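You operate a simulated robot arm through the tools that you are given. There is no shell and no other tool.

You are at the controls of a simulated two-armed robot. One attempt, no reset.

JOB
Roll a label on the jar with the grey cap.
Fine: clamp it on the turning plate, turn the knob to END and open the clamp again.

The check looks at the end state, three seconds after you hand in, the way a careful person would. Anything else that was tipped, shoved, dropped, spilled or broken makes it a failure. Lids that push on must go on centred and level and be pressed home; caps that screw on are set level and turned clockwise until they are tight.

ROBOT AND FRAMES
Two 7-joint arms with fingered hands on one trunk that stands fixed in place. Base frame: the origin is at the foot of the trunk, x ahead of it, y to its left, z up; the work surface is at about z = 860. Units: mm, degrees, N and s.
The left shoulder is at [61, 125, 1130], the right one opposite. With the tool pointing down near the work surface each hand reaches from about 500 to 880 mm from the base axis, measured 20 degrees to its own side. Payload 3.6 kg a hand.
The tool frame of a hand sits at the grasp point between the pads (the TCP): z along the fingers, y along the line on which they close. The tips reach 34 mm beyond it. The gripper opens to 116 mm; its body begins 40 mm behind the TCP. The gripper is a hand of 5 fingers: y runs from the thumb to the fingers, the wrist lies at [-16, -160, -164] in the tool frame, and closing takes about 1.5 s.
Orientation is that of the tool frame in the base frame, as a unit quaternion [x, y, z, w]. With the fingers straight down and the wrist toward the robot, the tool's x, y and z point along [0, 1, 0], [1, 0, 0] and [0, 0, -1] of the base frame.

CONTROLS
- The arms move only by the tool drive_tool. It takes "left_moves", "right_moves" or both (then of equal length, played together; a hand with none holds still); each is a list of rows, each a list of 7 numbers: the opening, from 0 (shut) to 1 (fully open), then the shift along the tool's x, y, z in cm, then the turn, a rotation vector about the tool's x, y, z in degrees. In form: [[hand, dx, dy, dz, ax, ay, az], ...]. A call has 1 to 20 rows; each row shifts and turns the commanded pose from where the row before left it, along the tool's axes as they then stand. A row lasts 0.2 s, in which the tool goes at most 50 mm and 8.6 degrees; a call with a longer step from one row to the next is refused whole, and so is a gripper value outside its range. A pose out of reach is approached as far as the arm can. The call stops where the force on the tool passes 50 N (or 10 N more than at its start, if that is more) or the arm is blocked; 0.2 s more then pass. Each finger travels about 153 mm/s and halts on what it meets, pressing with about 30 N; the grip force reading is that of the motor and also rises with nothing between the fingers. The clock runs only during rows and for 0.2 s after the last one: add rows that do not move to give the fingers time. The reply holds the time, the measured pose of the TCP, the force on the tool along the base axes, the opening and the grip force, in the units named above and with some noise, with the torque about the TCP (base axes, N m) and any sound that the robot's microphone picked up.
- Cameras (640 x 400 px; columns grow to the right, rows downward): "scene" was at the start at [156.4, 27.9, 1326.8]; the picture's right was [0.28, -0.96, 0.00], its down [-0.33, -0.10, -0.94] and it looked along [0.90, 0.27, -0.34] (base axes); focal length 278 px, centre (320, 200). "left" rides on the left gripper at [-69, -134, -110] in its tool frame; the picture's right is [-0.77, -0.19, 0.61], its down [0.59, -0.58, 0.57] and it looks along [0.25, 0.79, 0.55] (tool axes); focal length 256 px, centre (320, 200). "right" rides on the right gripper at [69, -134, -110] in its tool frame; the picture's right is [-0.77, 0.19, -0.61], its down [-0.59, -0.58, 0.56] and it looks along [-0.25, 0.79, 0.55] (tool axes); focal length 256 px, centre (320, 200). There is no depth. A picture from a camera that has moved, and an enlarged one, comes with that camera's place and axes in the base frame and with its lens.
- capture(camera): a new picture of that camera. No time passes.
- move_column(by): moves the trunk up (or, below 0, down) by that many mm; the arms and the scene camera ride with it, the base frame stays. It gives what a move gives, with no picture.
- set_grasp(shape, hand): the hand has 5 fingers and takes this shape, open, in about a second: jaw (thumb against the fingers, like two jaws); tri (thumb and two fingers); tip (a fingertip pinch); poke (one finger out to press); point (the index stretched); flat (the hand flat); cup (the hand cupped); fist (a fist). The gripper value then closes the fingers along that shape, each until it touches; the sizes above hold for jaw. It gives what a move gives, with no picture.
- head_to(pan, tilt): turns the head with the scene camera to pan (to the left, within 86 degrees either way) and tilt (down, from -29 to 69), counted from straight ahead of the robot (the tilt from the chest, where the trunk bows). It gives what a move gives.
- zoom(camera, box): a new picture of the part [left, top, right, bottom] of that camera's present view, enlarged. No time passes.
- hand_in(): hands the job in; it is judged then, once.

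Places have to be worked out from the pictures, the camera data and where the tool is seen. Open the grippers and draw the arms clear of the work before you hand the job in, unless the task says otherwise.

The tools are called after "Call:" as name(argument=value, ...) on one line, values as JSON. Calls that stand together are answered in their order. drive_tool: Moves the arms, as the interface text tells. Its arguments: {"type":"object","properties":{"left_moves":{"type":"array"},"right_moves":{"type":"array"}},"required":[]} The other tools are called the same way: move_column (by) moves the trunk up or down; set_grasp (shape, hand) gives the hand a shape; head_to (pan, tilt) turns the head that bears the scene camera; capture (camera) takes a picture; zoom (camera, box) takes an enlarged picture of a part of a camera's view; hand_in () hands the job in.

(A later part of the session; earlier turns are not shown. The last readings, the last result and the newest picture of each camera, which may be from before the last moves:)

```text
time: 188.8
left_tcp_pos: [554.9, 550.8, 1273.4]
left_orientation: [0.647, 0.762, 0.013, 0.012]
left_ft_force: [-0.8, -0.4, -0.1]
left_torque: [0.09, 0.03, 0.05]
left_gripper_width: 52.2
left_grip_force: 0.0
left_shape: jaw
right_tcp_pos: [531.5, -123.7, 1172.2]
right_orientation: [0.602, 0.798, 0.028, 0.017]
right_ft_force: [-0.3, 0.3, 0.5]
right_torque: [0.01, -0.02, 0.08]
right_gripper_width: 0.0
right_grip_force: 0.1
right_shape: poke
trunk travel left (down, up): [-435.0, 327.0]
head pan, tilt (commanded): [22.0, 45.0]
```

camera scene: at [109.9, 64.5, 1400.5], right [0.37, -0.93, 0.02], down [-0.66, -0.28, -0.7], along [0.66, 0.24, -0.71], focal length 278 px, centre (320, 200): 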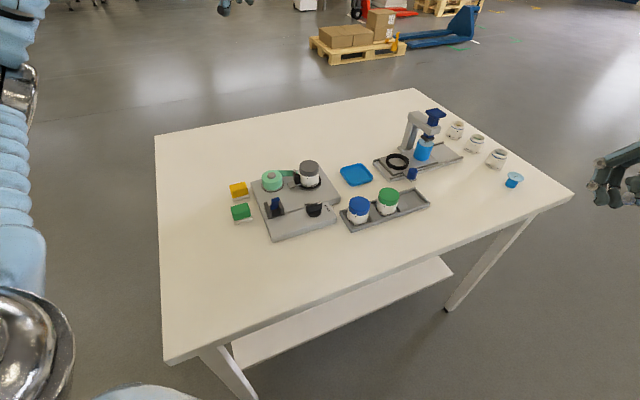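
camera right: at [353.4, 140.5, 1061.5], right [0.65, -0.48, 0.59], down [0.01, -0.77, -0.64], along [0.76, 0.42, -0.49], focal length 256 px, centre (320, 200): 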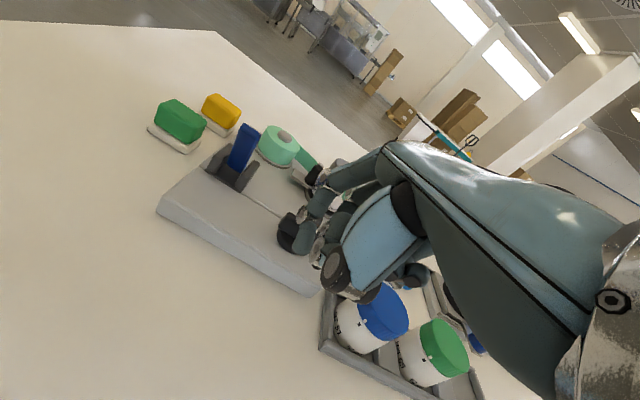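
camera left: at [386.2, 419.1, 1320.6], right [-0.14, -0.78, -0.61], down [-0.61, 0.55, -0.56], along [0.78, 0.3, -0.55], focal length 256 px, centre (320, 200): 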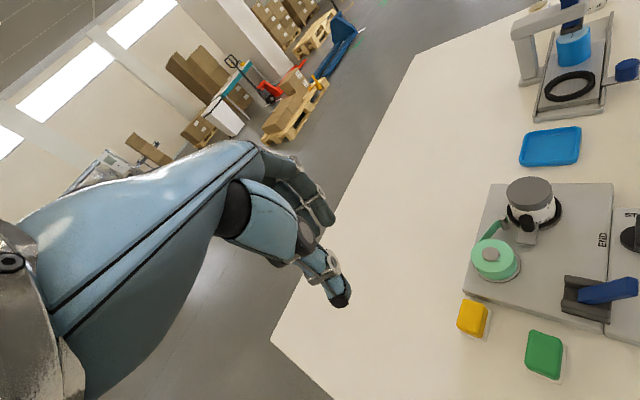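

Now the swing is decaying clearly. I wait a bit more.

Call:
head_to(pan=20, tilt=44)

Call:
head_to(pan=22, tilt=45)

Call:
head_to(pan=20, tilt=44)

Call:
head_to(pan=22, tilt=45)

Call:
head_to(pan=20, tilt=44)

Call:
head_to(pan=22, tilt=45)

Call:
capture(camera="scene")

```text
time: 189.4
left_tcp_pos: [556.3, 512.9, 1289.9]
left_orientation: [0.648, 0.761, 0.024, 0.001]
left_ft_force: [-0.3, 0.2, 0.0]
left_torque: [-0.01, -0.01, -0.03]
left_gripper_width: 52.3
left_grip_force: 0.1
left_shape: jaw
right_tcp_pos: [529.3, -164.1, 1167.6]
right_orientation: [0.609, 0.792, 0.036, 0.009]
right_ft_force: [-0.5, 0.0, 0.5]
right_torque: [-0.05, 0.05, -0.02]
right_gripper_width: 0.0
right_grip_force: 0.1
right_shape: poke
trunk travel left (down, up): [-435.0, 327.0]
head pan, tilt (commanded): [20.0, 44.0]
```

```text
time: 190.0
left_tcp_pos: [555.1, 563.8, 1268.1]
left_orientation: [0.648, 0.761, 0.007, 0.012]
left_ft_force: [-1.2, 0.9, -2.1]
left_torque: [-0.04, -0.08, 0.05]
left_gripper_width: 52.0
left_grip_force: 0.0
left_shape: jaw
right_tcp_pos: [531.4, -111.7, 1171.8]
right_orientation: [0.599, 0.8, 0.025, 0.016]
right_ft_force: [-0.6, 3.1, -0.4]
right_torque: [-0.11, 0.0, -0.03]
right_gripper_width: 0.0
right_grip_force: 0.0
right_shape: poke
trunk travel left (down, up): [-435.0, 327.0]
head pan, tilt (commanded): [22.0, 45.0]
```

```text
time: 190.7
left_tcp_pos: [558.2, 493.2, 1299.5]
left_orientation: [0.653, 0.757, 0.031, -0.003]
left_ft_force: [0.9, -0.5, -0.2]
left_torque: [0.04, 0.02, -0.07]
left_gripper_width: 52.1
left_grip_force: 0.1
left_shape: jaw
right_tcp_pos: [530.4, -178.2, 1161.6]
right_orientation: [0.609, 0.792, 0.041, 0.0]
right_ft_force: [-0.7, -2.4, -1.8]
right_torque: [0.2, -0.03, 0.0]
right_gripper_width: 0.1
right_grip_force: 0.1
right_shape: poke
trunk travel left (down, up): [-435.0, 327.0]
head pan, tilt (commanded): [20.0, 44.0]
```

```text
time: 191.3
left_tcp_pos: [556.3, 561.4, 1273.6]
left_orientation: [0.648, 0.761, 0.008, 0.012]
left_ft_force: [-0.9, -1.0, -1.5]
left_torque: [0.03, 0.01, 0.07]
left_gripper_width: 52.3
left_grip_force: 0.1
left_shape: jaw
right_tcp_pos: [531.2, -114.2, 1176.2]
right_orientation: [0.602, 0.798, 0.024, 0.017]
right_ft_force: [-0.6, 2.0, -0.6]
right_torque: [-0.07, 0.01, 0.03]
right_gripper_width: 0.3
right_grip_force: 0.0
right_shape: poke
trunk travel left (down, up): [-435.0, 327.0]
head pan, tilt (commanded): [22.0, 45.0]
```

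```text
time: 191.9
left_tcp_pos: [558.4, 508.8, 1294.2]
left_orientation: [0.651, 0.759, 0.025, 0.001]
left_ft_force: [0.2, 0.3, 1.5]
left_torque: [0.03, 0.07, -0.03]
left_gripper_width: 52.1
left_grip_force: 0.1
left_shape: jaw
right_tcp_pos: [532.5, -164.1, 1167.3]
right_orientation: [0.606, 0.795, 0.038, 0.003]
right_ft_force: [0.6, -1.7, -1.3]
right_torque: [0.08, 0.01, 0.03]
right_gripper_width: 0.0
right_grip_force: 0.1
right_shape: poke
trunk travel left (down, up): [-435.0, 327.0]
head pan, tilt (commanded): [20.0, 44.0]
```

```text
time: 192.5
left_tcp_pos: [558.4, 520.3, 1288.3]
left_orientation: [0.652, 0.758, 0.023, 0.003]
left_ft_force: [0.3, -0.3, 0.7]
left_torque: [-0.02, -0.01, -0.01]
left_gripper_width: 52.0
left_grip_force: 0.1
left_shape: jaw
right_tcp_pos: [530.1, -153.1, 1168.4]
right_orientation: [0.606, 0.795, 0.036, 0.008]
right_ft_force: [0.2, 1.0, 0.0]
right_torque: [0.02, 0.01, 0.02]
right_gripper_width: 0.1
right_grip_force: 0.1
right_shape: poke
trunk travel left (down, up): [-435.0, 327.0]
head pan, tilt (commanded): [22.0, 45.0]
```

```text
taken
camera scene: at [110.6, 47.4, 1399.8], right [0.37, -0.93, 0.01], down [-0.66, -0.27, -0.7], along [0.66, 0.26, -0.71], focal length 278 px, centre (320, 200)
```

scene: 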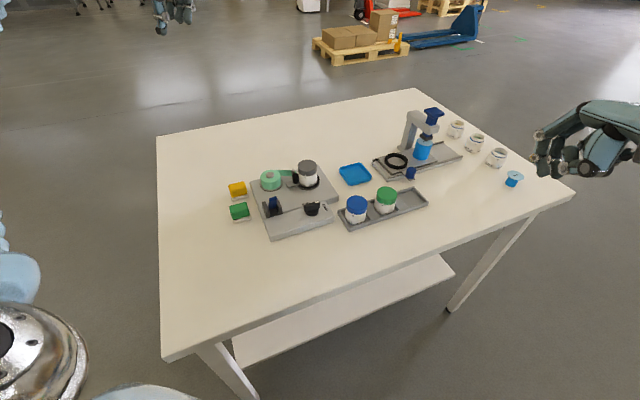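

I hold both arms with idle rows to see if it settles now.

Call:
drive_tool(left_moves=[[0.45, 0, 0, 0, 0, 0, 0], [0.45, 0, 0, 0, 0, 0, 0], [0.45, 0, 0, 0, 0, 0, 0], [0.45, 0, 0, 0, 0, 0, 0], [0.45, 0, 0, 0, 0, 0, 0], [0.45, 0, 0, 0, 0, 0, 0], [0.45, 0, 0, 0, 0, 0, 0], [0.45, 0, 0, 0, 0, 0, 0], [0.45, 0, 0, 0, 0, 0, 0], [0.45, 0, 0, 0, 0, 0, 0]], right_moves=[[0, 0, 0, 0, 0, 0, 0], [0, 0, 0, 0, 0, 0, 0], [0, 0, 0, 0, 0, 0, 0], [0, 0, 0, 0, 0, 0, 0], [0, 0, 0, 0, 0, 0, 0], [0, 0, 0, 0, 0, 0, 0], [0, 0, 0, 0, 0, 0, 0], [0, 0, 0, 0, 0, 0, 0], [0, 0, 0, 0, 0, 0, 0], [0, 0, 0, 0, 0, 0, 0]])

```text
time: 194.7
left_tcp_pos: [558.5, 526.1, 1284.9]
left_orientation: [0.652, 0.758, 0.019, 0.005]
left_ft_force: [-0.5, -1.2, 0.0]
left_torque: [0.04, 0.02, -0.02]
left_gripper_width: 52.0
left_grip_force: 0.0
left_shape: jaw
right_tcp_pos: [531.0, -147.6, 1168.3]
right_orientation: [0.606, 0.795, 0.032, 0.009]
right_ft_force: [-0.7, 0.9, 0.1]
right_torque: [0.03, 0.01, 0.01]
right_gripper_width: 0.0
right_grip_force: 0.2
right_shape: poke
trunk travel left (down, up): [-435.0, 327.0]
head pan, tilt (commanded): [22.0, 45.0]
```

Settled. I check the station, jar and knob again in close-up.

Call:
zoom(camera="scene", box=[225, 150, 345, 240])

Call:
zoom(camera="scene", box=[285, 190, 340, 230])

Call:
zoom(camera="scene", box=[330, 95, 530, 240])

```text
4.44 times, centred on (285, 195) of scene
camera zoom: at [110.6, 30.8, 1399.4], right [0.37, -0.93, 0.0], down [-0.66, -0.26, -0.71], along [0.66, 0.26, -0.71], focal length 1237 px, centre (476, 222)
```

zoom: 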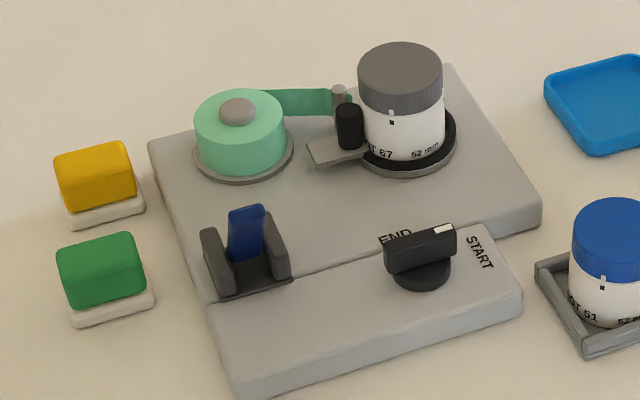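

```text
10.00 times, centred on (312, 210) of scene
camera zoom: at [110.6, 30.8, 1399.4], right [0.37, -0.93, 0.0], down [-0.66, -0.26, -0.71], along [0.66, 0.26, -0.71], focal length 2784 px, centre (395, 100)
```

zoom: 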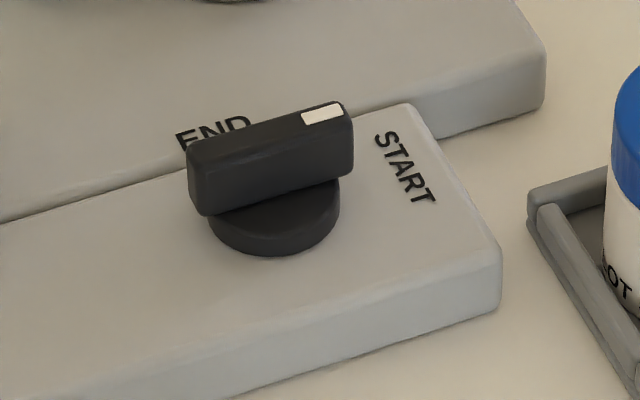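

```text
2.76 times, centred on (430, 168) of scene
camera zoom: at [110.6, 30.8, 1399.4], right [0.37, -0.93, 0.0], down [-0.66, -0.26, -0.71], along [0.66, 0.26, -0.71], focal length 768 px, centre (17, 290)
```

zoom: 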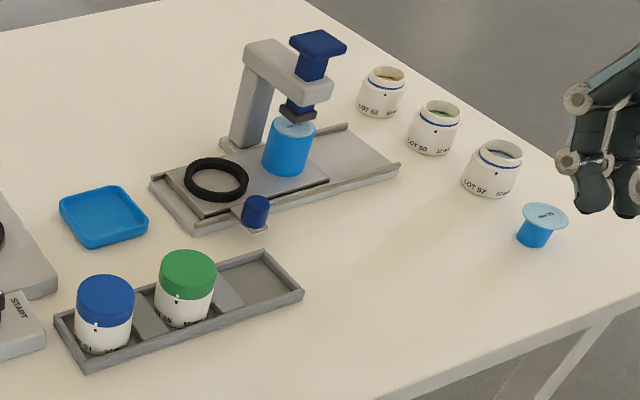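

Nothing on the table was disturbed and the knob still points to START. A grip-and-twist gives a pure torque without pushing my body sideways, so I switch the right hand back to jaw and bring it over the knob.

Call:
set_grasp(hand="right", shape="jaw")

Call:
drive_tool(right_moves=[[0.5, 3.5, 1.0, 0, 1.5, -3.5, 0], [0.5, 3.5, 1.0, 0, 0, 0, 0], [0.5, 3.5, 1.0, 0, 0, 0, 0], [0.5, 3.5, 1.0, 0, 0, 0, 0], [0.5, 3.5, 1.0, 0, 0, 0, 0], [0.5, 3.5, 1.0, 0, 0, 0, 0], [0.5, 3.5, 1.0, 0, 0, 0, 0], [0.5, 0, 0, 0, 0, 0, -7.5], [0.5, 0, 0, 0, 0, 0, -7.5], [0.5, 0, 0, 0, 0, 0, -7.5], [0.5, 0, 0, 0, 0, 0, 0]])

Call:
capture(camera="scene")

```text
time: 195.6
left_tcp_pos: [557.3, 529.5, 1285.2]
left_orientation: [0.65, 0.759, 0.018, 0.005]
left_ft_force: [-0.1, -0.9, 0.3]
left_torque: [0.0, 0.0, -0.01]
left_gripper_width: 52.2
left_grip_force: 0.1
left_shape: jaw
right_tcp_pos: [531.5, -145.2, 1169.1]
right_orientation: [0.604, 0.796, 0.033, 0.008]
right_ft_force: [-0.6, -0.1, -0.2]
right_torque: [-0.01, 0.02, -0.01]
right_gripper_width: 116.1
right_grip_force: 0.1
right_shape: jaw
trunk travel left (down, up): [-435.0, 327.0]
head pan, tilt (commanded): [22.0, 45.0]
```

```text
time: 198.0
left_tcp_pos: [557.4, 529.0, 1285.2]
left_orientation: [0.651, 0.759, 0.018, 0.006]
left_ft_force: [-1.2, -0.5, 0.5]
left_torque: [-0.04, -0.01, -0.01]
left_gripper_width: 52.0
left_grip_force: 0.1
left_shape: jaw
right_tcp_pos: [532.8, 109.5, 1165.0]
right_orientation: [0.438, 0.899, -0.002, 0.025]
right_ft_force: [-0.5, 0.4, 0.0]
right_torque: [-0.01, 0.0, 0.0]
right_gripper_width: 58.3
right_grip_force: 0.0
right_shape: jaw
trunk travel left (down, up): [-435.0, 327.0]
head pan, tilt (commanded): [22.0, 45.0]
```

```text
taken
camera scene: at [110.7, 32.9, 1399.3], right [0.38, -0.93, 0.0], down [-0.66, -0.27, -0.71], along [0.66, 0.26, -0.71], focal length 278 px, centre (320, 200)
```

scene: 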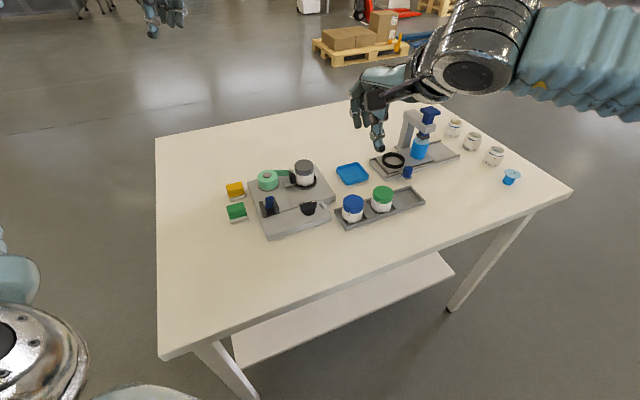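

I correct a small tilt and move above the knob centre.

Call:
drive_tool(right_moves=[[0.5, 0, 0, 0, 1.0, 2.7, 0], [0.5, 2.4, 2.04, 2.3, 0, 0, 0], [0.5, 2.4, 2.04, 2.3, 0, 0, 0], [0.5, 2.4, 2.04, 2.3, 0, 0, 0], [0.5, 2.4, 2.04, 2.3, 0, 0, 0], [0.5, 0, 0, 2.5, 0, 0, 0], [0.5, 0, 0, 2.5, 0, 0, 0], [0.5, 0, 0, 0, 0, 0, 0]])

Call:
zoom(camera="right", box=[220, 180, 380, 320])

Call:
zoom(camera="scene", box=[260, 150, 350, 230])

```text
time: 199.8
left_tcp_pos: [557.7, 530.5, 1284.4]
left_orientation: [0.65, 0.759, 0.018, 0.005]
left_ft_force: [-0.8, -0.2, -0.2]
left_torque: [-0.01, 0.01, -0.05]
left_gripper_width: 52.1
left_grip_force: 0.0
left_shape: jaw
right_tcp_pos: [534.9, 239.2, 1022.2]
right_orientation: [0.438, 0.899, 0.0, 0.0]
right_ft_force: [0.2, -0.4, 0.1]
right_torque: [-0.03, 0.01, 0.0]
right_gripper_width: 58.2
right_grip_force: 0.1
right_shape: jaw
trunk travel left (down, up): [-435.0, 327.0]
head pan, tilt (commanded): [22.0, 45.0]
```

```text
2.86 times, centred on (300, 250) of right
camera zoom: at [387.2, 210.5, 1130.1], right [0.62, -0.49, 0.61], down [-0.09, -0.82, -0.57], along [0.78, 0.3, -0.55], focal length 731 px, centre (377, 57)
```

zoom: 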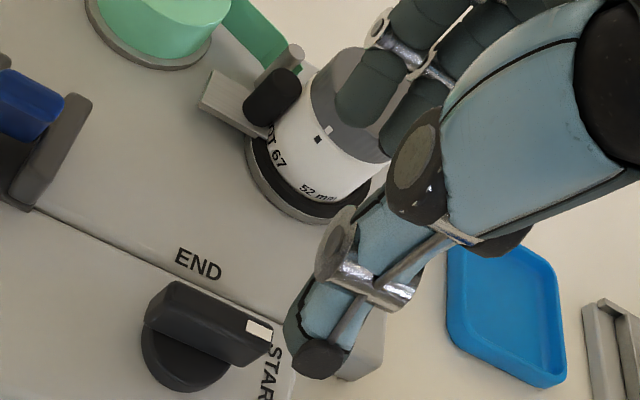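

```text
5.00 times, centred on (305, 190) of scene
camera zoom: at [110.9, 33.1, 1399.3], right [0.38, -0.93, 0.0], down [-0.66, -0.27, -0.71], along [0.66, 0.26, -0.71], focal length 1392 px, centre (395, 250)
```

zoom: 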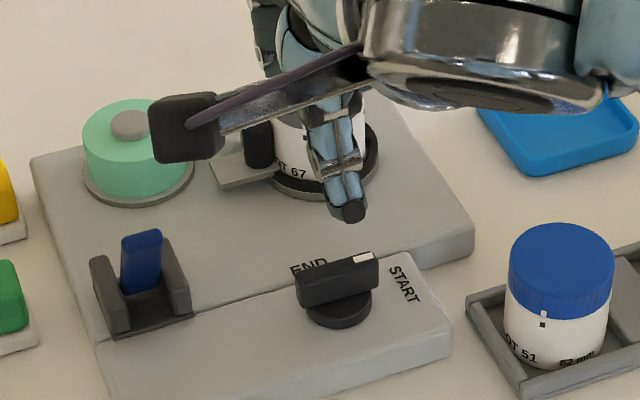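

The right hand is almost over the knob. I centre it and descend to grip height with the bar between thumb and fingers.

Call:
drive_tool(right_moves=[[0.5, -0.5, 0.06, 1.5, 0, 0, 0], [0.5, 0, 0, 2.0, 0, 0, 0], [0.5, 0, 0, 2.0, 0, 0, 0], [0.5, 0, 0, 1.8, 0, 0, 0], [0.5, 0, 0, 1.2, 0, 0, 0], [0.5, 0, 0, 0, 0, 0, 0]])

Call:
zoom(camera="right", box=[220, 180, 380, 320])

```text
time: 201.2
left_tcp_pos: [557.0, 529.4, 1284.7]
left_orientation: [0.65, 0.76, 0.018, 0.005]
left_ft_force: [0.6, 0.7, 0.9]
left_torque: [0.02, -0.01, -0.01]
left_gripper_width: 52.1
left_grip_force: 0.0
left_shape: jaw
right_tcp_pos: [543.0, 232.2, 939.1]
right_orientation: [0.438, 0.899, 0.001, 0.001]
right_ft_force: [-0.5, -0.6, -0.3]
right_torque: [-0.03, 0.03, 0.02]
right_gripper_width: 58.4
right_grip_force: 0.1
right_shape: jaw
trunk travel left (down, up): [-435.0, 327.0]
head pan, tilt (commanded): [22.0, 45.0]
```

```text
2.86 times, centred on (300, 250) of right
camera zoom: at [393.7, 204.7, 1049.0], right [0.62, -0.49, 0.61], down [-0.09, -0.82, -0.57], along [0.78, 0.3, -0.55], focal length 731 px, centre (377, 57)
```

zoom: 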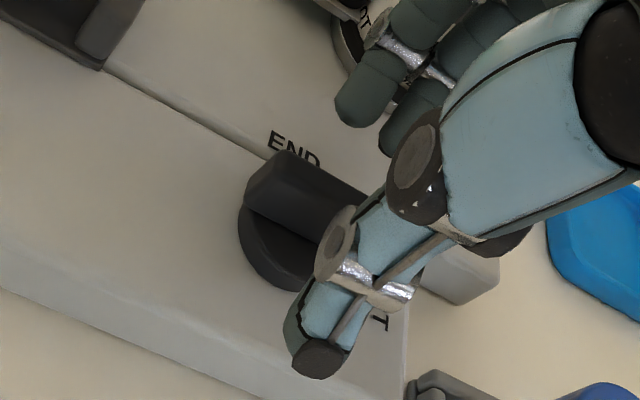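

I shift about 6 mm along the bar toward its left end and close the fingers on it.

Call:
drive_tool(right_moves=[[0.5, 0.6, -0.1, 0.2, 0, 0, 0], [0.4, 0, 0, 0, 0, 0, 0], [0.3, 0, 0, 0, 0, 0, 0], [0.2, 0, 0, 0, 0, 0, 0], [0.1, 0, 0, 0, 0, 0, 0], [0.05, 0, 0, 0, 0, 0, 0]])

Call:
zoom(camera="right", box=[220, 180, 380, 320])

```text
time: 202.6
left_tcp_pos: [558.1, 530.1, 1284.2]
left_orientation: [0.65, 0.759, 0.018, 0.006]
left_ft_force: [0.4, -0.3, -1.1]
left_torque: [0.0, 0.01, -0.01]
left_gripper_width: 52.2
left_grip_force: 0.1
left_shape: jaw
right_tcp_pos: [538.9, 238.5, 935.9]
right_orientation: [0.439, 0.899, 0.0, 0.001]
right_ft_force: [5.1, 3.0, 1.0]
right_torque: [0.11, -0.12, 0.03]
right_gripper_width: 7.5
right_grip_force: 0.1
right_shape: jaw
trunk travel left (down, up): [-435.0, 327.0]
head pan, tilt (commanded): [22.0, 45.0]
```

```text
2.86 times, centred on (300, 250) of right
camera zoom: at [389.6, 209.9, 1046.1], right [0.62, -0.49, 0.61], down [-0.09, -0.82, -0.57], along [0.78, 0.3, -0.55], focal length 731 px, centre (377, 57)
```

zoom: 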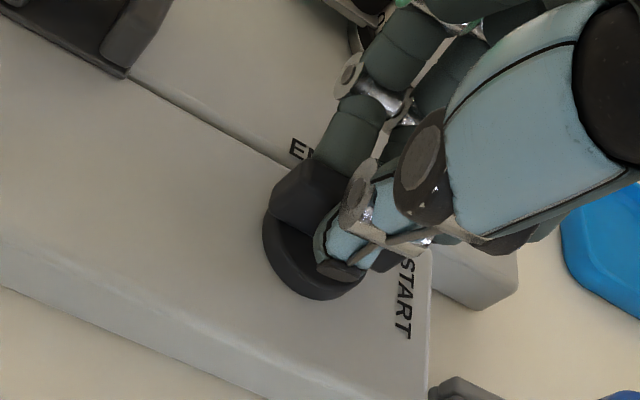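

The bar is between thumb and fingers. I squeeze fully and try a small counter-clockwise twist, reading the torque.

Call:
drive_tool(right_moves=[[0.0, 0, 0, 0, 0, 0, 0], [0.0, 0, 0, 0, 0, 0, 0], [0.0, 0, 0, 0, 0, 0, -4], [0.0, 0, 0, 0, 0, 0, -4], [0.0, 0, 0, 0, 0, 0, 0]])

Call:
zoom(camera="right", box=[220, 180, 380, 320])

```text
time: 203.8
left_tcp_pos: [557.7, 528.7, 1284.7]
left_orientation: [0.65, 0.76, 0.019, 0.005]
left_ft_force: [0.4, 0.7, 0.5]
left_torque: [0.0, 0.04, 0.01]
left_gripper_width: 52.4
left_grip_force: 0.0
left_shape: jaw
right_tcp_pos: [538.2, 235.2, 936.4]
right_orientation: [0.375, 0.927, 0.0, 0.0]
right_ft_force: [3.6, -4.0, -0.1]
right_torque: [-0.1, -0.08, -0.16]
right_gripper_width: 7.6
right_grip_force: 29.9
right_shape: jaw
trunk travel left (down, up): [-435.0, 327.0]
head pan, tilt (commanded): [22.0, 45.0]
```

```text
2.86 times, centred on (300, 250) of right
camera zoom: at [395.0, 188.7, 1045.5], right [0.68, -0.4, 0.61], down [0.02, -0.82, -0.57], along [0.73, 0.4, -0.55], focal length 731 px, centre (377, 57)
```

zoom: 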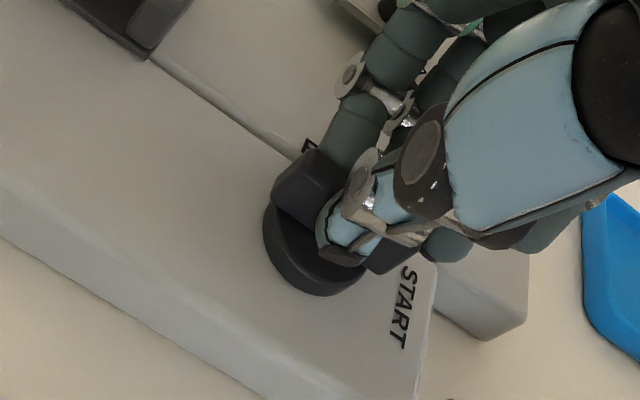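

Only 0.16 N·m resistance for 8°, so it may be turning. I twist another 8° and look.

Call:
drive_tool(right_moves=[[0.0, 0, 0, 0, 0, 0, -4], [0.0, 0, 0, 0, 0, 0, -4], [0.0, 0, 0, 0, 0, 0, 0]])

Call:
zoom(camera="right", box=[220, 180, 380, 320])

Call:
zoom(camera="scene", box=[270, 165, 340, 225])

```text
time: 204.6
left_tcp_pos: [558.0, 527.9, 1284.3]
left_orientation: [0.651, 0.759, 0.019, 0.005]
left_ft_force: [0.0, -0.5, 0.0]
left_torque: [0.03, 0.0, 0.0]
left_gripper_width: 51.8
left_grip_force: 0.1
left_shape: jaw
right_tcp_pos: [539.6, 235.4, 935.8]
right_orientation: [0.309, 0.951, 0.0, -0.001]
right_ft_force: [5.5, -8.8, -1.4]
right_torque: [-0.14, -0.22, -0.35]
right_gripper_width: 7.7
right_grip_force: 30.0
right_shape: jaw
trunk travel left (down, up): [-435.0, 327.0]
head pan, tilt (commanded): [22.0, 45.0]
```

```text
2.86 times, centred on (300, 250) of right
camera zoom: at [403.7, 168.8, 1045.6], right [0.73, -0.3, 0.61], down [0.14, -0.81, -0.57], along [0.67, 0.5, -0.55], focal length 731 px, centre (377, 57)
```

zoom: 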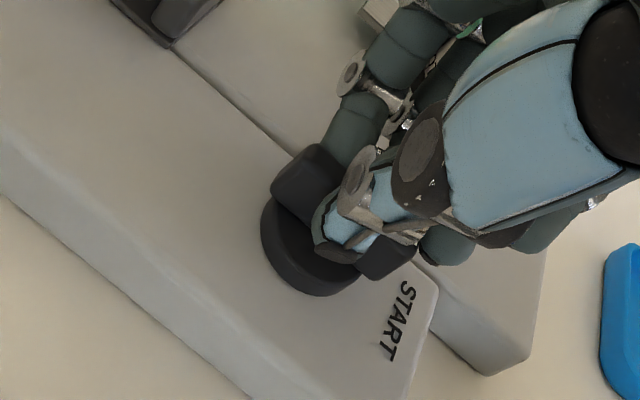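

```text
6.67 times, centred on (305, 195) of scene
camera zoom: at [112.0, 31.7, 1399.3], right [0.37, -0.93, 0.0], down [-0.66, -0.26, -0.71], along [0.66, 0.26, -0.71], focal length 1856 px, centre (420, 233)
```

zoom: 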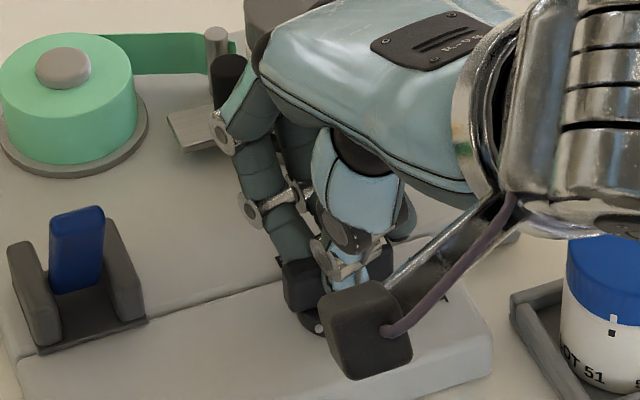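

The knob is turning with the hand (START rotates away in the wrist view), at low torque. I continue, with a small recentring because of the side force.

Call:
drive_tool(right_moves=[[0.0, -0.2, -0.1, 0, 0, 0, -4], [0.0, 0, 0, 0, 0, 0, -4], [0.0, 0, 0, 0, 0, 0, 0]])

Call:
drive_tool(right_moves=[[0.0, -0.1, -0.1, 0, 0, 0, -4], [0.0, 0, 0, 0, 0, 0, -4], [0.0, 0, 0, 0, 0, 0, 0]])

Call:
zoom(camera="right", box=[220, 180, 380, 320])

```text
time: 205.4
left_tcp_pos: [559.3, 528.4, 1283.9]
left_orientation: [0.651, 0.759, 0.018, 0.005]
left_ft_force: [-1.1, -0.2, 0.1]
left_torque: [0.02, 0.0, -0.02]
left_gripper_width: 52.1
left_grip_force: 0.1
left_shape: jaw
right_tcp_pos: [539.9, 235.5, 935.2]
right_orientation: [0.241, 0.97, 0.002, 0.0]
right_ft_force: [9.4, -2.5, 0.7]
right_torque: [-0.01, -0.34, -0.37]
right_gripper_width: 7.9
right_grip_force: 30.3
right_shape: jaw
trunk travel left (down, up): [-435.0, 327.0]
head pan, tilt (commanded): [22.0, 45.0]
```

```text
time: 206.2
left_tcp_pos: [559.0, 530.3, 1282.6]
left_orientation: [0.651, 0.759, 0.017, 0.005]
left_ft_force: [-0.8, 0.8, 0.4]
left_torque: [-0.01, -0.01, 0.0]
left_gripper_width: 52.1
left_grip_force: 0.0
left_shape: jaw
right_tcp_pos: [540.4, 233.9, 936.6]
right_orientation: [0.174, 0.985, 0.001, 0.001]
right_ft_force: [14.7, 3.8, 2.1]
right_torque: [0.23, -0.5, -0.54]
right_gripper_width: 8.9
right_grip_force: 30.5
right_shape: jaw
trunk travel left (down, up): [-435.0, 327.0]
head pan, tilt (commanded): [22.0, 45.0]
```

```text
2.86 times, centred on (300, 250) of right
camera zoom: at [428.7, 133.2, 1045.5], right [0.79, -0.09, 0.61], down [0.36, -0.74, -0.57], along [0.5, 0.66, -0.55], focal length 731 px, centre (377, 57)
```

zoom: 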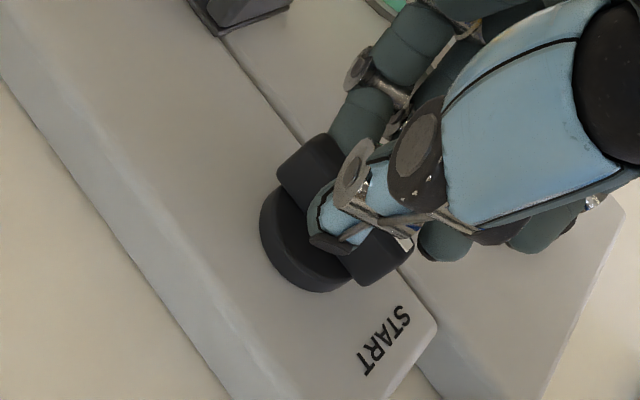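

The hand has turned 32° but the bar seems to lag. I open the fingers to see how far the knob really turned.

Call:
drive_tool(right_moves=[[0.15, 0, 0, 0, 0, 0, 0], [0.3, 0, 0, 0, 0, 0, 0], [0.45, 0, 0, 0, 0, 0, 0], [0.5, 0, 0, -1.5, 0, 0, 0], [0.5, 0, 0, -2.5, 0, 0, 0], [0.5, 0, 0, -3.0, 0, 0, 0], [0.5, 0, 0, 0, 0, 0, 0]])

Call:
zoom(camera="right", box=[200, 220, 360, 360])

Call:
zoom(camera="scene", box=[270, 165, 340, 225])

```text
time: 207.8
left_tcp_pos: [558.4, 530.6, 1284.6]
left_orientation: [0.65, 0.759, 0.019, 0.005]
left_ft_force: [0.0, -0.1, -0.4]
left_torque: [-0.03, 0.03, 0.0]
left_gripper_width: 52.3
left_grip_force: 0.1
left_shape: jaw
right_tcp_pos: [538.7, 233.7, 1006.1]
right_orientation: [0.173, 0.985, 0.0, 0.0]
right_ft_force: [1.1, 0.2, -0.3]
right_torque: [0.02, 0.0, -0.02]
right_gripper_width: 57.5
right_grip_force: 0.1
right_shape: jaw
trunk travel left (down, up): [-435.0, 327.0]
head pan, tilt (commanded): [22.0, 45.0]
```

```text
2.86 times, centred on (280, 290) of right
camera zoom: at [427.0, 132.3, 1115.8], right [0.79, -0.09, 0.61], down [0.36, -0.74, -0.57], along [0.5, 0.66, -0.55], focal length 731 px, centre (434, -57)
```

zoom: 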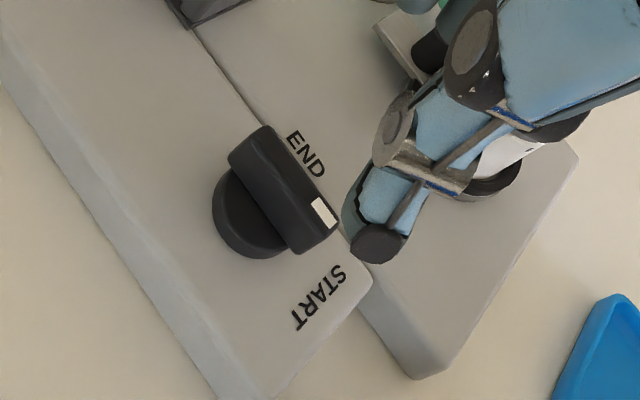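

```text
6.67 times, centred on (305, 195) of scene
camera zoom: at [111.4, 33.4, 1399.2], right [0.37, -0.93, 0.0], down [-0.66, -0.27, -0.71], along [0.65, 0.26, -0.71], focal length 1856 px, centre (420, 233)
```

zoom: 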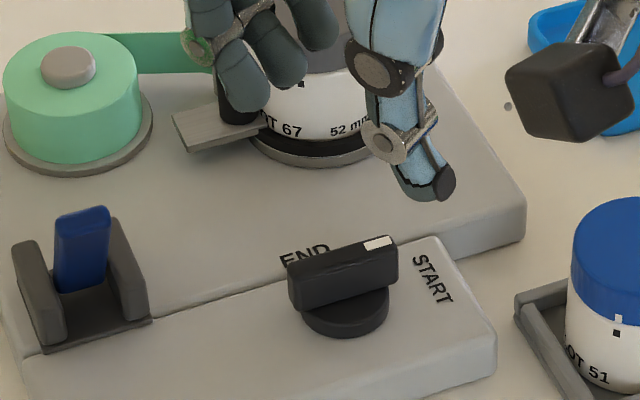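

The knob is essentially still at START: the fingers only slipped, so it needs more torque than a side grip gives. Gripping the bar by its two ends would give much more leverage, and the left hand's yaw suits that; I retreat the right arm first.

Call:
drive_tool(right_moves=[[0.5, 0, -1.5, -3, 0, 0, 4], [0.5, -1.0, -2.5, -3, 0, 0, 8], [0.5, -2.0, -2.5, -2, 0, 0, 8], [0.5, -3.0, -2.0, -2, 0, 0, 8], [0.5, -3.5, -1.5, -1, 0, 0, 8], [0.5, -3.5, -1.5, 0, 0, 0, 8], [0.5, -4.0, -1.0, 0, 0, 0, 8], [0.5, -4.0, 0, 0, 0, 0, 0], [0.5, -4.0, 0, 0, 0, 0, 0], [0.5, -4.0, 0, 0, 0, 0, 0], [0.5, 0, 0, 0, 0, 0, 0]])

Call:
capture(camera="scene")

```text
time: 210.2
left_tcp_pos: [557.1, 530.5, 1284.3]
left_orientation: [0.65, 0.76, 0.019, 0.006]
left_ft_force: [0.2, 0.7, 0.0]
left_torque: [0.0, -0.01, -0.02]
left_gripper_width: 52.0
left_grip_force: 0.0
left_shape: jaw
right_tcp_pos: [613.5, -102.4, 1115.8]
right_orientation: [0.587, 0.809, 0.0, 0.0]
right_ft_force: [0.3, -0.2, -0.9]
right_torque: [-0.03, 0.0, -0.02]
right_gripper_width: 57.7
right_grip_force: 0.0
right_shape: jaw
trunk travel left (down, up): [-435.0, 327.0]
head pan, tilt (commanded): [22.0, 45.0]
```

```text
taken
camera scene: at [110.8, 33.5, 1399.3], right [0.38, -0.93, 0.0], down [-0.66, -0.27, -0.71], along [0.66, 0.26, -0.71], focal length 278 px, centre (320, 200)
```

scene: 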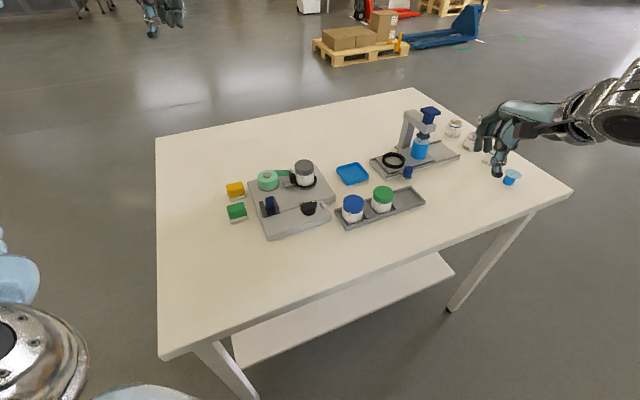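

I look closely at the knob and clamp again from this clear view.

Call:
zoom(camera="scene", box=[285, 190, 340, 230])

Call:
zoom(camera="scene", box=[280, 150, 328, 195])

```text
10.00 times, centred on (312, 210) of scene
camera zoom: at [110.8, 33.5, 1399.3], right [0.38, -0.93, 0.0], down [-0.66, -0.27, -0.71], along [0.66, 0.26, -0.71], focal length 2784 px, centre (395, 100)
```

zoom: 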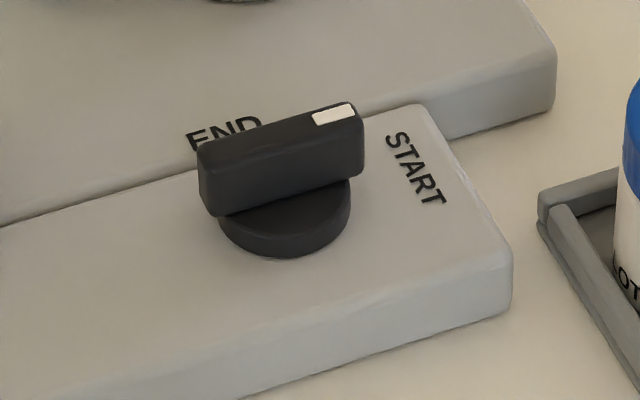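

```text
8.89 times, centred on (304, 172) of scene
camera zoom: at [110.8, 33.5, 1399.3], right [0.38, -0.93, 0.0], down [-0.66, -0.27, -0.71], along [0.66, 0.26, -0.71], focal length 2475 px, centre (462, 444)
```

zoom: 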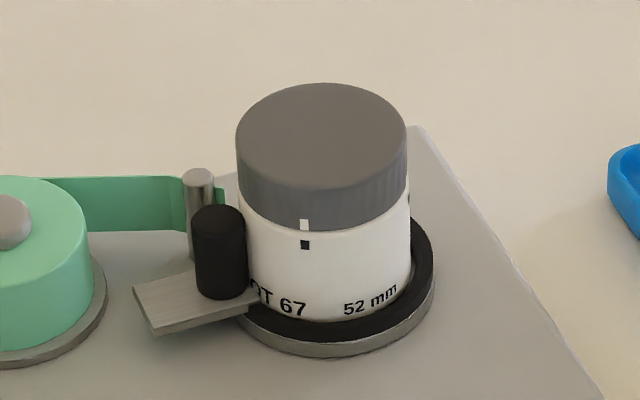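

The knob has not budged counter-clockwise. Like many dials, the 90° between START and END may be the dead zone, with the real travel the long way round, clockwise. I test that gently with the right index fingertip.

Call:
set_grasp(hand="right", shape="poke")

Call:
drive_tool(right_moves=[[0, 3.8, 1.0, -1, 0, 0, 0], [0, 3.8, 1.0, 0, 0, 0, 0], [0, 3.8, 1.0, 0, 0, 0, 0], [0, 3.8, 1.0, 0, 0, 0, 0], [0, 3.8, 1.0, 0, 0, 0, 0], [0, 3.8, 1.0, 0, 0, 0, 0], [0, 0, 0, 0, 0, 0, -7], [0, 0, 0, 0, 0, 0, -7], [0, 0, 0, 0, 0, 0, -6], [0, 0, 0, 0, 0, 0, 0]])

```text
time: 211.1
left_tcp_pos: [557.5, 528.5, 1284.8]
left_orientation: [0.65, 0.759, 0.018, 0.005]
left_ft_force: [0.5, 0.2, 0.0]
left_torque: [-0.01, 0.02, -0.04]
left_gripper_width: 52.3
left_grip_force: 0.1
left_shape: jaw
right_tcp_pos: [613.9, -102.5, 1116.4]
right_orientation: [0.588, 0.809, 0.001, -0.001]
right_ft_force: [0.5, 0.1, -0.2]
right_torque: [0.01, 0.0, -0.01]
right_gripper_width: 0.1
right_grip_force: 0.0
right_shape: poke
trunk travel left (down, up): [-435.0, 327.0]
head pan, tilt (commanded): [22.0, 45.0]
```

```text
time: 213.3
left_tcp_pos: [558.5, 529.9, 1285.2]
left_orientation: [0.65, 0.76, 0.019, 0.006]
left_ft_force: [-0.4, 0.5, -0.9]
left_torque: [0.0, 0.0, -0.01]
left_gripper_width: 52.2
left_grip_force: 0.1
left_shape: jaw
right_tcp_pos: [598.0, 133.5, 1127.9]
right_orientation: [0.437, 0.899, 0.001, 0.0]
right_ft_force: [0.1, 0.6, -0.4]
right_torque: [0.01, -0.04, 0.0]
right_gripper_width: 0.0
right_grip_force: 0.1
right_shape: poke
trunk travel left (down, up): [-435.0, 327.0]
head pan, tilt (commanded): [22.0, 45.0]
```

I move the fingertip beside the pointer end (on its far side), still above the knob.

Call:
drive_tool(right_moves=[[0, 1.87, 0.78, 2.5, 0, 0, 0], [0, 1.87, 0.78, 2.5, 0, 0, 0], [0, 1.87, 0.78, 2.5, 0, 0, 0], [0, 1.87, 0.78, 2.5, 0, 0, 0], [0, 1.87, 0.78, 2.5, 0, 0, 0], [0, 0, 0, 2.0, 0, 0, 0], [0, 0, 0, 0, 0, 0, 0]])

Call:
zoom(camera="right", box=[200, 180, 380, 330])

Call:
zoom(camera="scene", box=[270, 150, 360, 230])

```text
time: 214.9
left_tcp_pos: [556.7, 529.8, 1283.6]
left_orientation: [0.651, 0.759, 0.018, 0.006]
left_ft_force: [0.3, 0.4, 0.0]
left_torque: [-0.01, 0.03, 0.01]
left_gripper_width: 52.1
left_grip_force: 0.0
left_shape: jaw
right_tcp_pos: [571.0, 232.7, 980.4]
right_orientation: [0.438, 0.899, -0.001, 0.001]
right_ft_force: [0.2, 0.0, -0.1]
right_torque: [-0.01, 0.01, -0.01]
right_gripper_width: 0.0
right_grip_force: 0.1
right_shape: poke
trunk travel left (down, up): [-435.0, 327.0]
head pan, tilt (commanded): [22.0, 45.0]
```

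```text
2.67 times, centred on (290, 255) of right
camera zoom: at [421.6, 205.2, 1088.7], right [0.62, -0.49, 0.61], down [-0.09, -0.82, -0.57], along [0.78, 0.3, -0.55], focal length 683 px, centre (400, 53)
```

zoom: 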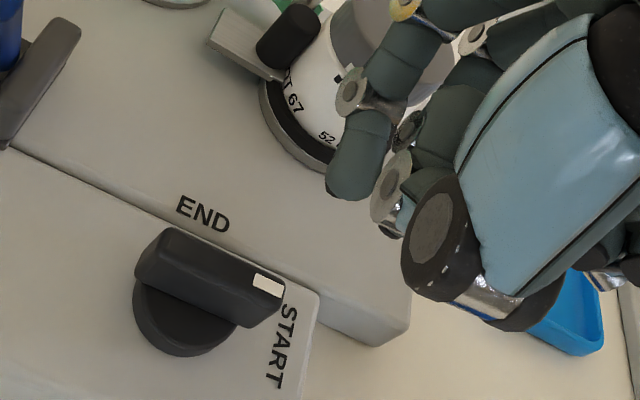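

```text
5.00 times, centred on (315, 190) of scene
camera zoom: at [110.9, 33.5, 1399.3], right [0.37, -0.93, 0.0], down [-0.66, -0.27, -0.71], along [0.66, 0.26, -0.71], focal length 1392 px, centre (345, 250)
```

zoom: 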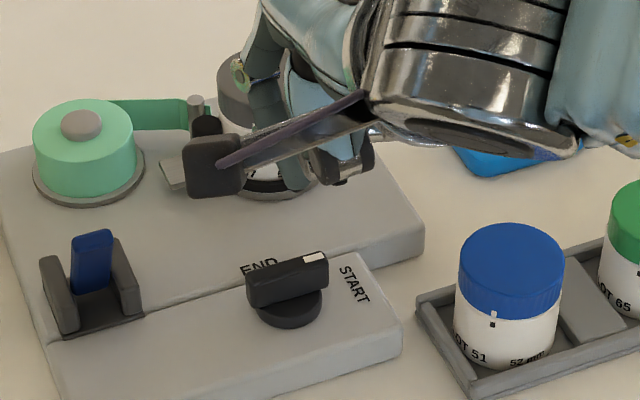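

Clear of the jar. I lower the fingertip to bar height next to the pointer end.

Call:
drive_tool(right_moves=[[0, 0, 0, 1.5, 0, 0, 0], [0, 0, 0, 1.5, 0, 0, 0], [0, 0, 0, 1.0, 0, 0, 0], [0, 0, 0, 0.6, 0, 0, 0], [0, 0, 0, 0, 0, 0, 0]])

Call:
zoom(camera="right", box=[220, 180, 360, 300])

```text
time: 216.1
left_tcp_pos: [557.4, 530.1, 1284.1]
left_orientation: [0.65, 0.76, 0.018, 0.006]
left_ft_force: [-0.1, -0.1, 0.5]
left_torque: [0.0, 0.02, 0.04]
left_gripper_width: 52.2
left_grip_force: 0.0
left_shape: jaw
right_tcp_pos: [571.4, 232.4, 933.4]
right_orientation: [0.438, 0.899, 0.001, -0.001]
right_ft_force: [0.1, -0.9, 0.4]
right_torque: [0.01, 0.0, 0.02]
right_gripper_width: 0.3
right_grip_force: 0.0
right_shape: poke
trunk travel left (down, up): [-435.0, 327.0]
head pan, tilt (commanded): [22.0, 45.0]
```

```text
3.33 times, centred on (290, 240) of right
camera zoom: at [422.0, 204.7, 1043.8], right [0.62, -0.49, 0.61], down [-0.09, -0.82, -0.57], along [0.78, 0.3, -0.55], focal length 853 px, centre (420, 67)
```

zoom: 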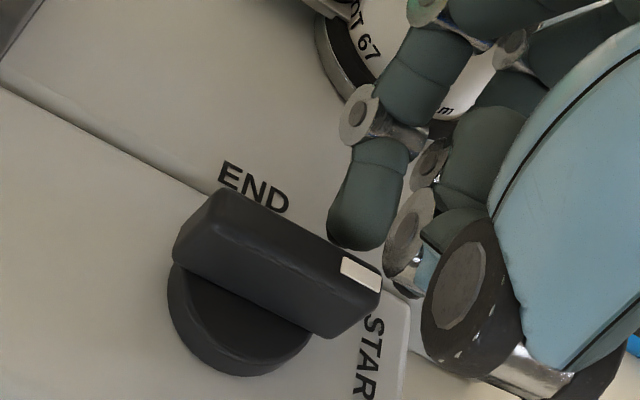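

The tip sits right at the pointer end's far side. I push gently toward me (clockwise direction) and watch.

Call:
drive_tool(right_moves=[[0, 0, -0.4, 0, 0, 0, 0], [0, 0, -0.4, 0, 0, 0, 0], [0, 0, -0.3, 0, 0, 0, 0], [0, 0, 0, 0, 0, 0, 0]])

Call:
zoom(camera="right", box=[220, 180, 360, 300])

```text
time: 217.1
left_tcp_pos: [557.6, 530.4, 1283.7]
left_orientation: [0.65, 0.759, 0.018, 0.005]
left_ft_force: [0.2, -0.6, 0.7]
left_torque: [0.02, -0.05, -0.01]
left_gripper_width: 52.1
left_grip_force: 0.2
left_shape: jaw
right_tcp_pos: [564.9, 226.0, 934.9]
right_orientation: [0.439, 0.899, 0.0, 0.001]
right_ft_force: [4.6, 4.4, -0.8]
right_torque: [0.09, -0.15, -0.05]
right_gripper_width: 0.0
right_grip_force: 0.0
right_shape: poke
trunk travel left (down, up): [-435.0, 327.0]
head pan, tilt (commanded): [22.0, 45.0]
```

```text
3.33 times, centred on (290, 240) of right
camera zoom: at [415.0, 198.8, 1045.3], right [0.62, -0.49, 0.61], down [-0.09, -0.82, -0.57], along [0.78, 0.3, -0.55], focal length 853 px, centre (420, 67)
```

zoom: 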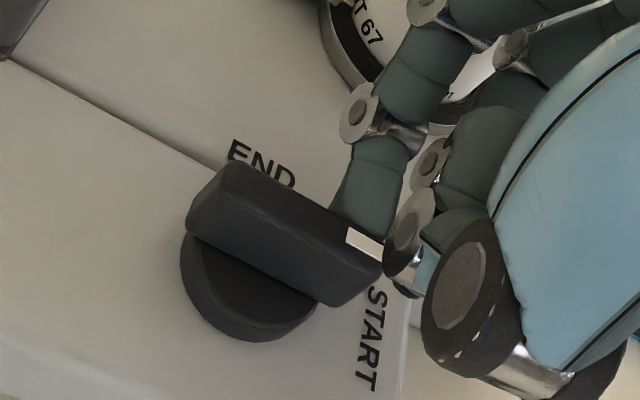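

Light force (6 N) and the bar seems to begin following. I push a few millimetres more.

Call:
drive_tool(right_moves=[[0, 0, -0.3, 0, 0, 0, 0], [0, 0, -0.3, 0, 0, 0, 0], [0, 0, 0, 0, 0, 0, 0]])

Call:
zoom(camera="right", box=[220, 180, 360, 300])

```text
time: 217.9
left_tcp_pos: [560.1, 530.6, 1283.9]
left_orientation: [0.65, 0.759, 0.017, 0.005]
left_ft_force: [-0.1, 0.3, 0.1]
left_torque: [-0.07, 0.0, 0.0]
left_gripper_width: 52.3
left_grip_force: 0.2
left_shape: jaw
right_tcp_pos: [560.6, 222.0, 934.4]
right_orientation: [0.438, 0.899, -0.001, 0.0]
right_ft_force: [6.5, 2.8, 1.1]
right_torque: [0.13, -0.22, -0.09]
right_gripper_width: 0.1
right_grip_force: 0.1
right_shape: poke
trunk travel left (down, up): [-435.0, 327.0]
head pan, tilt (commanded): [22.0, 45.0]
```

```text
3.33 times, centred on (290, 240) of right
camera zoom: at [411.3, 193.8, 1044.1], right [0.62, -0.49, 0.61], down [-0.09, -0.82, -0.56], along [0.78, 0.29, -0.56], focal length 853 px, centre (420, 67)
```

zoom: 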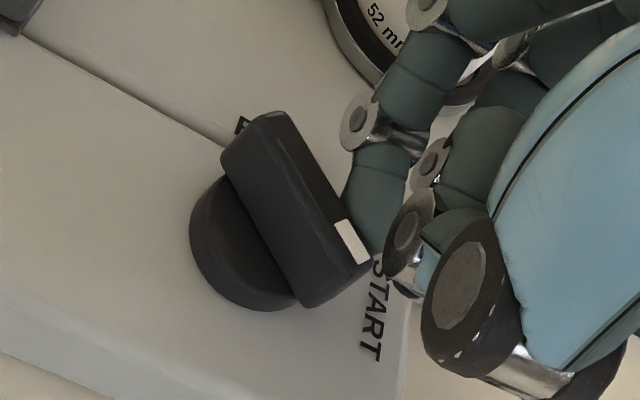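

The knob turns freely clockwise, and the jar turns along with the plate. So the travel is the long way round. I keep the fingertip on the bar and sweep clockwise around the knob step by step.

Call:
drive_tool(right_moves=[[0, -0.52, -0.3, 0, 0, 0, 0], [0, 0, -0.26, 0, 0, 0, 0], [0, -0.08, -0.61, 0, 0, 0, 0], [0, 0.05, -0.7, 0, 0, 0, 0], [0, 0, 0, 0, 0, 0, 0]])

Call:
zoom(camera="right", box=[220, 180, 360, 300])

```text
time: 219.1
left_tcp_pos: [558.2, 529.6, 1284.9]
left_orientation: [0.65, 0.759, 0.019, 0.006]
left_ft_force: [-1.1, 0.6, -0.3]
left_torque: [-0.04, 0.01, -0.02]
left_gripper_width: 52.2
left_grip_force: 0.0
left_shape: jaw
right_tcp_pos: [546.2, 205.9, 935.9]
right_orientation: [0.437, 0.899, 0.001, 0.0]
right_ft_force: [0.3, -1.3, 0.6]
right_torque: [0.0, -0.04, 0.0]
right_gripper_width: 0.0
right_grip_force: 0.1
right_shape: poke
trunk travel left (down, up): [-435.0, 327.0]
head pan, tilt (commanded): [22.0, 45.0]
```

```text
3.33 times, centred on (290, 240) of right
camera zoom: at [396.8, 178.9, 1045.2], right [0.62, -0.49, 0.61], down [-0.09, -0.82, -0.57], along [0.78, 0.3, -0.55], focal length 853 px, centre (420, 67)
```

zoom: 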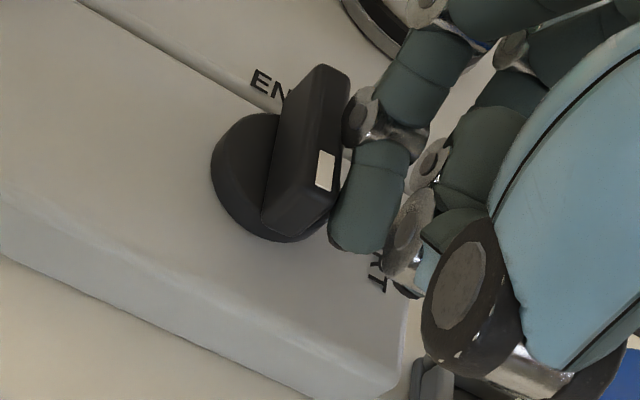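

The bar is now about 80° around, with hardly any force. I continue sweeping.

Call:
drive_tool(right_moves=[[0, 0.12, -0.5, 0, 0, 0, 0], [0, 0.5, -0.66, 0, 0, 0, 0], [0, 0.76, -0.46, 0, 0, 0, 0], [0, 0, 0, 0, 0, 0, 0]])

Call:
zoom(camera="right", box=[220, 160, 360, 280])

```text
time: 220.1
left_tcp_pos: [555.4, 529.0, 1284.9]
left_orientation: [0.651, 0.759, 0.019, 0.007]
left_ft_force: [-0.6, 0.3, 0.3]
left_torque: [-0.01, -0.01, 0.01]
left_gripper_width: 52.3
left_grip_force: 0.1
left_shape: jaw
right_tcp_pos: [525.6, 207.5, 937.1]
right_orientation: [0.438, 0.899, 0.003, 0.0]
right_ft_force: [0.8, 0.5, 12.7]
right_torque: [0.31, -0.09, -0.05]
right_gripper_width: 0.0
right_grip_force: 0.1
right_shape: poke
trunk travel left (down, up): [-435.0, 327.0]
head pan, tilt (commanded): [22.0, 45.0]
```

```text
3.33 times, centred on (290, 220) of right
camera zoom: at [376.5, 179.1, 1046.2], right [0.62, -0.49, 0.61], down [-0.09, -0.82, -0.57], along [0.78, 0.3, -0.55], focal length 853 px, centre (420, 133)
```

zoom: 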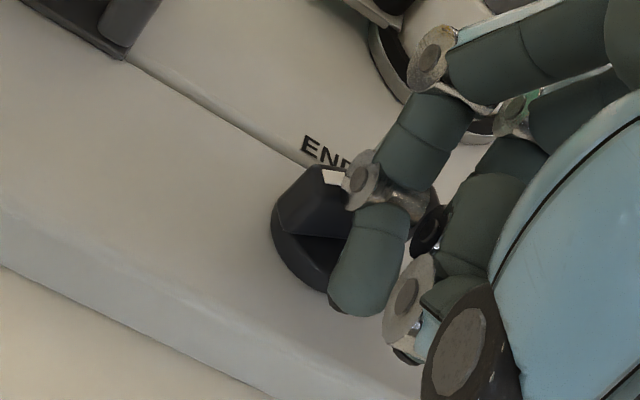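

The white pointer mark now shows next to END. There is 13 N upward on the fingertip, so I lift it straight up and look.

Call:
drive_tool(right_moves=[[0, 0, 0, -1.0, 0, 0, 0], [0, 0, 0, -2.0, 0, 0, 0], [0, 0, 0, -2.5, 0, 0, 0], [0, 0, 0, 0, 0, 0, 0]])

Call:
zoom(camera="right", box=[200, 200, 360, 340])

Call:
zoom(camera="scene", box=[265, 145, 345, 230])

```text
time: 221.1
left_tcp_pos: [557.3, 529.5, 1285.0]
left_orientation: [0.651, 0.759, 0.019, 0.005]
left_ft_force: [0.2, -0.1, 0.3]
left_torque: [0.02, 0.01, -0.02]
left_gripper_width: 52.1
left_grip_force: 0.1
left_shape: jaw
right_tcp_pos: [526.4, 205.5, 988.8]
right_orientation: [0.439, 0.898, 0.0, 0.0]
right_ft_force: [0.4, -0.5, 0.5]
right_torque: [0.0, -0.01, -0.01]
right_gripper_width: 0.0
right_grip_force: 0.0
right_shape: poke
trunk travel left (down, up): [-435.0, 327.0]
head pan, tilt (commanded): [22.0, 45.0]
```

```text
2.86 times, centred on (280, 270) of right
camera zoom: at [377.0, 178.1, 1098.8], right [0.62, -0.49, 0.61], down [-0.09, -0.82, -0.57], along [0.78, 0.3, -0.55], focal length 731 px, centre (434, 0)
```

zoom: 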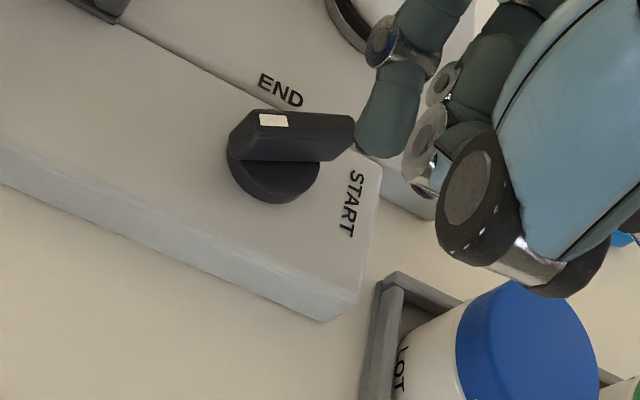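

```text
4.71 times, centred on (305, 188) of scene
camera zoom: at [111.1, 33.2, 1399.3], right [0.38, -0.93, 0.0], down [-0.66, -0.27, -0.71], along [0.66, 0.26, -0.71], focal length 1310 px, centre (391, 259)
```

zoom: 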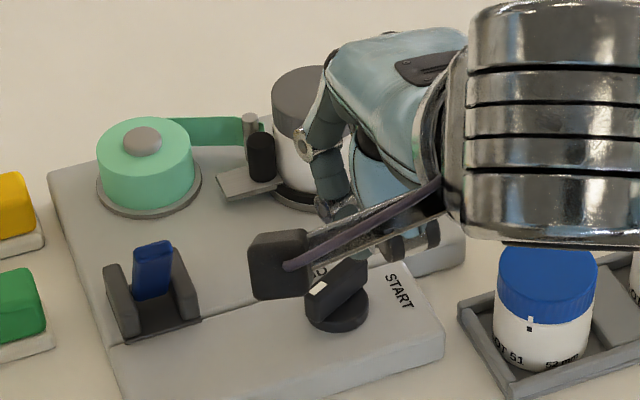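

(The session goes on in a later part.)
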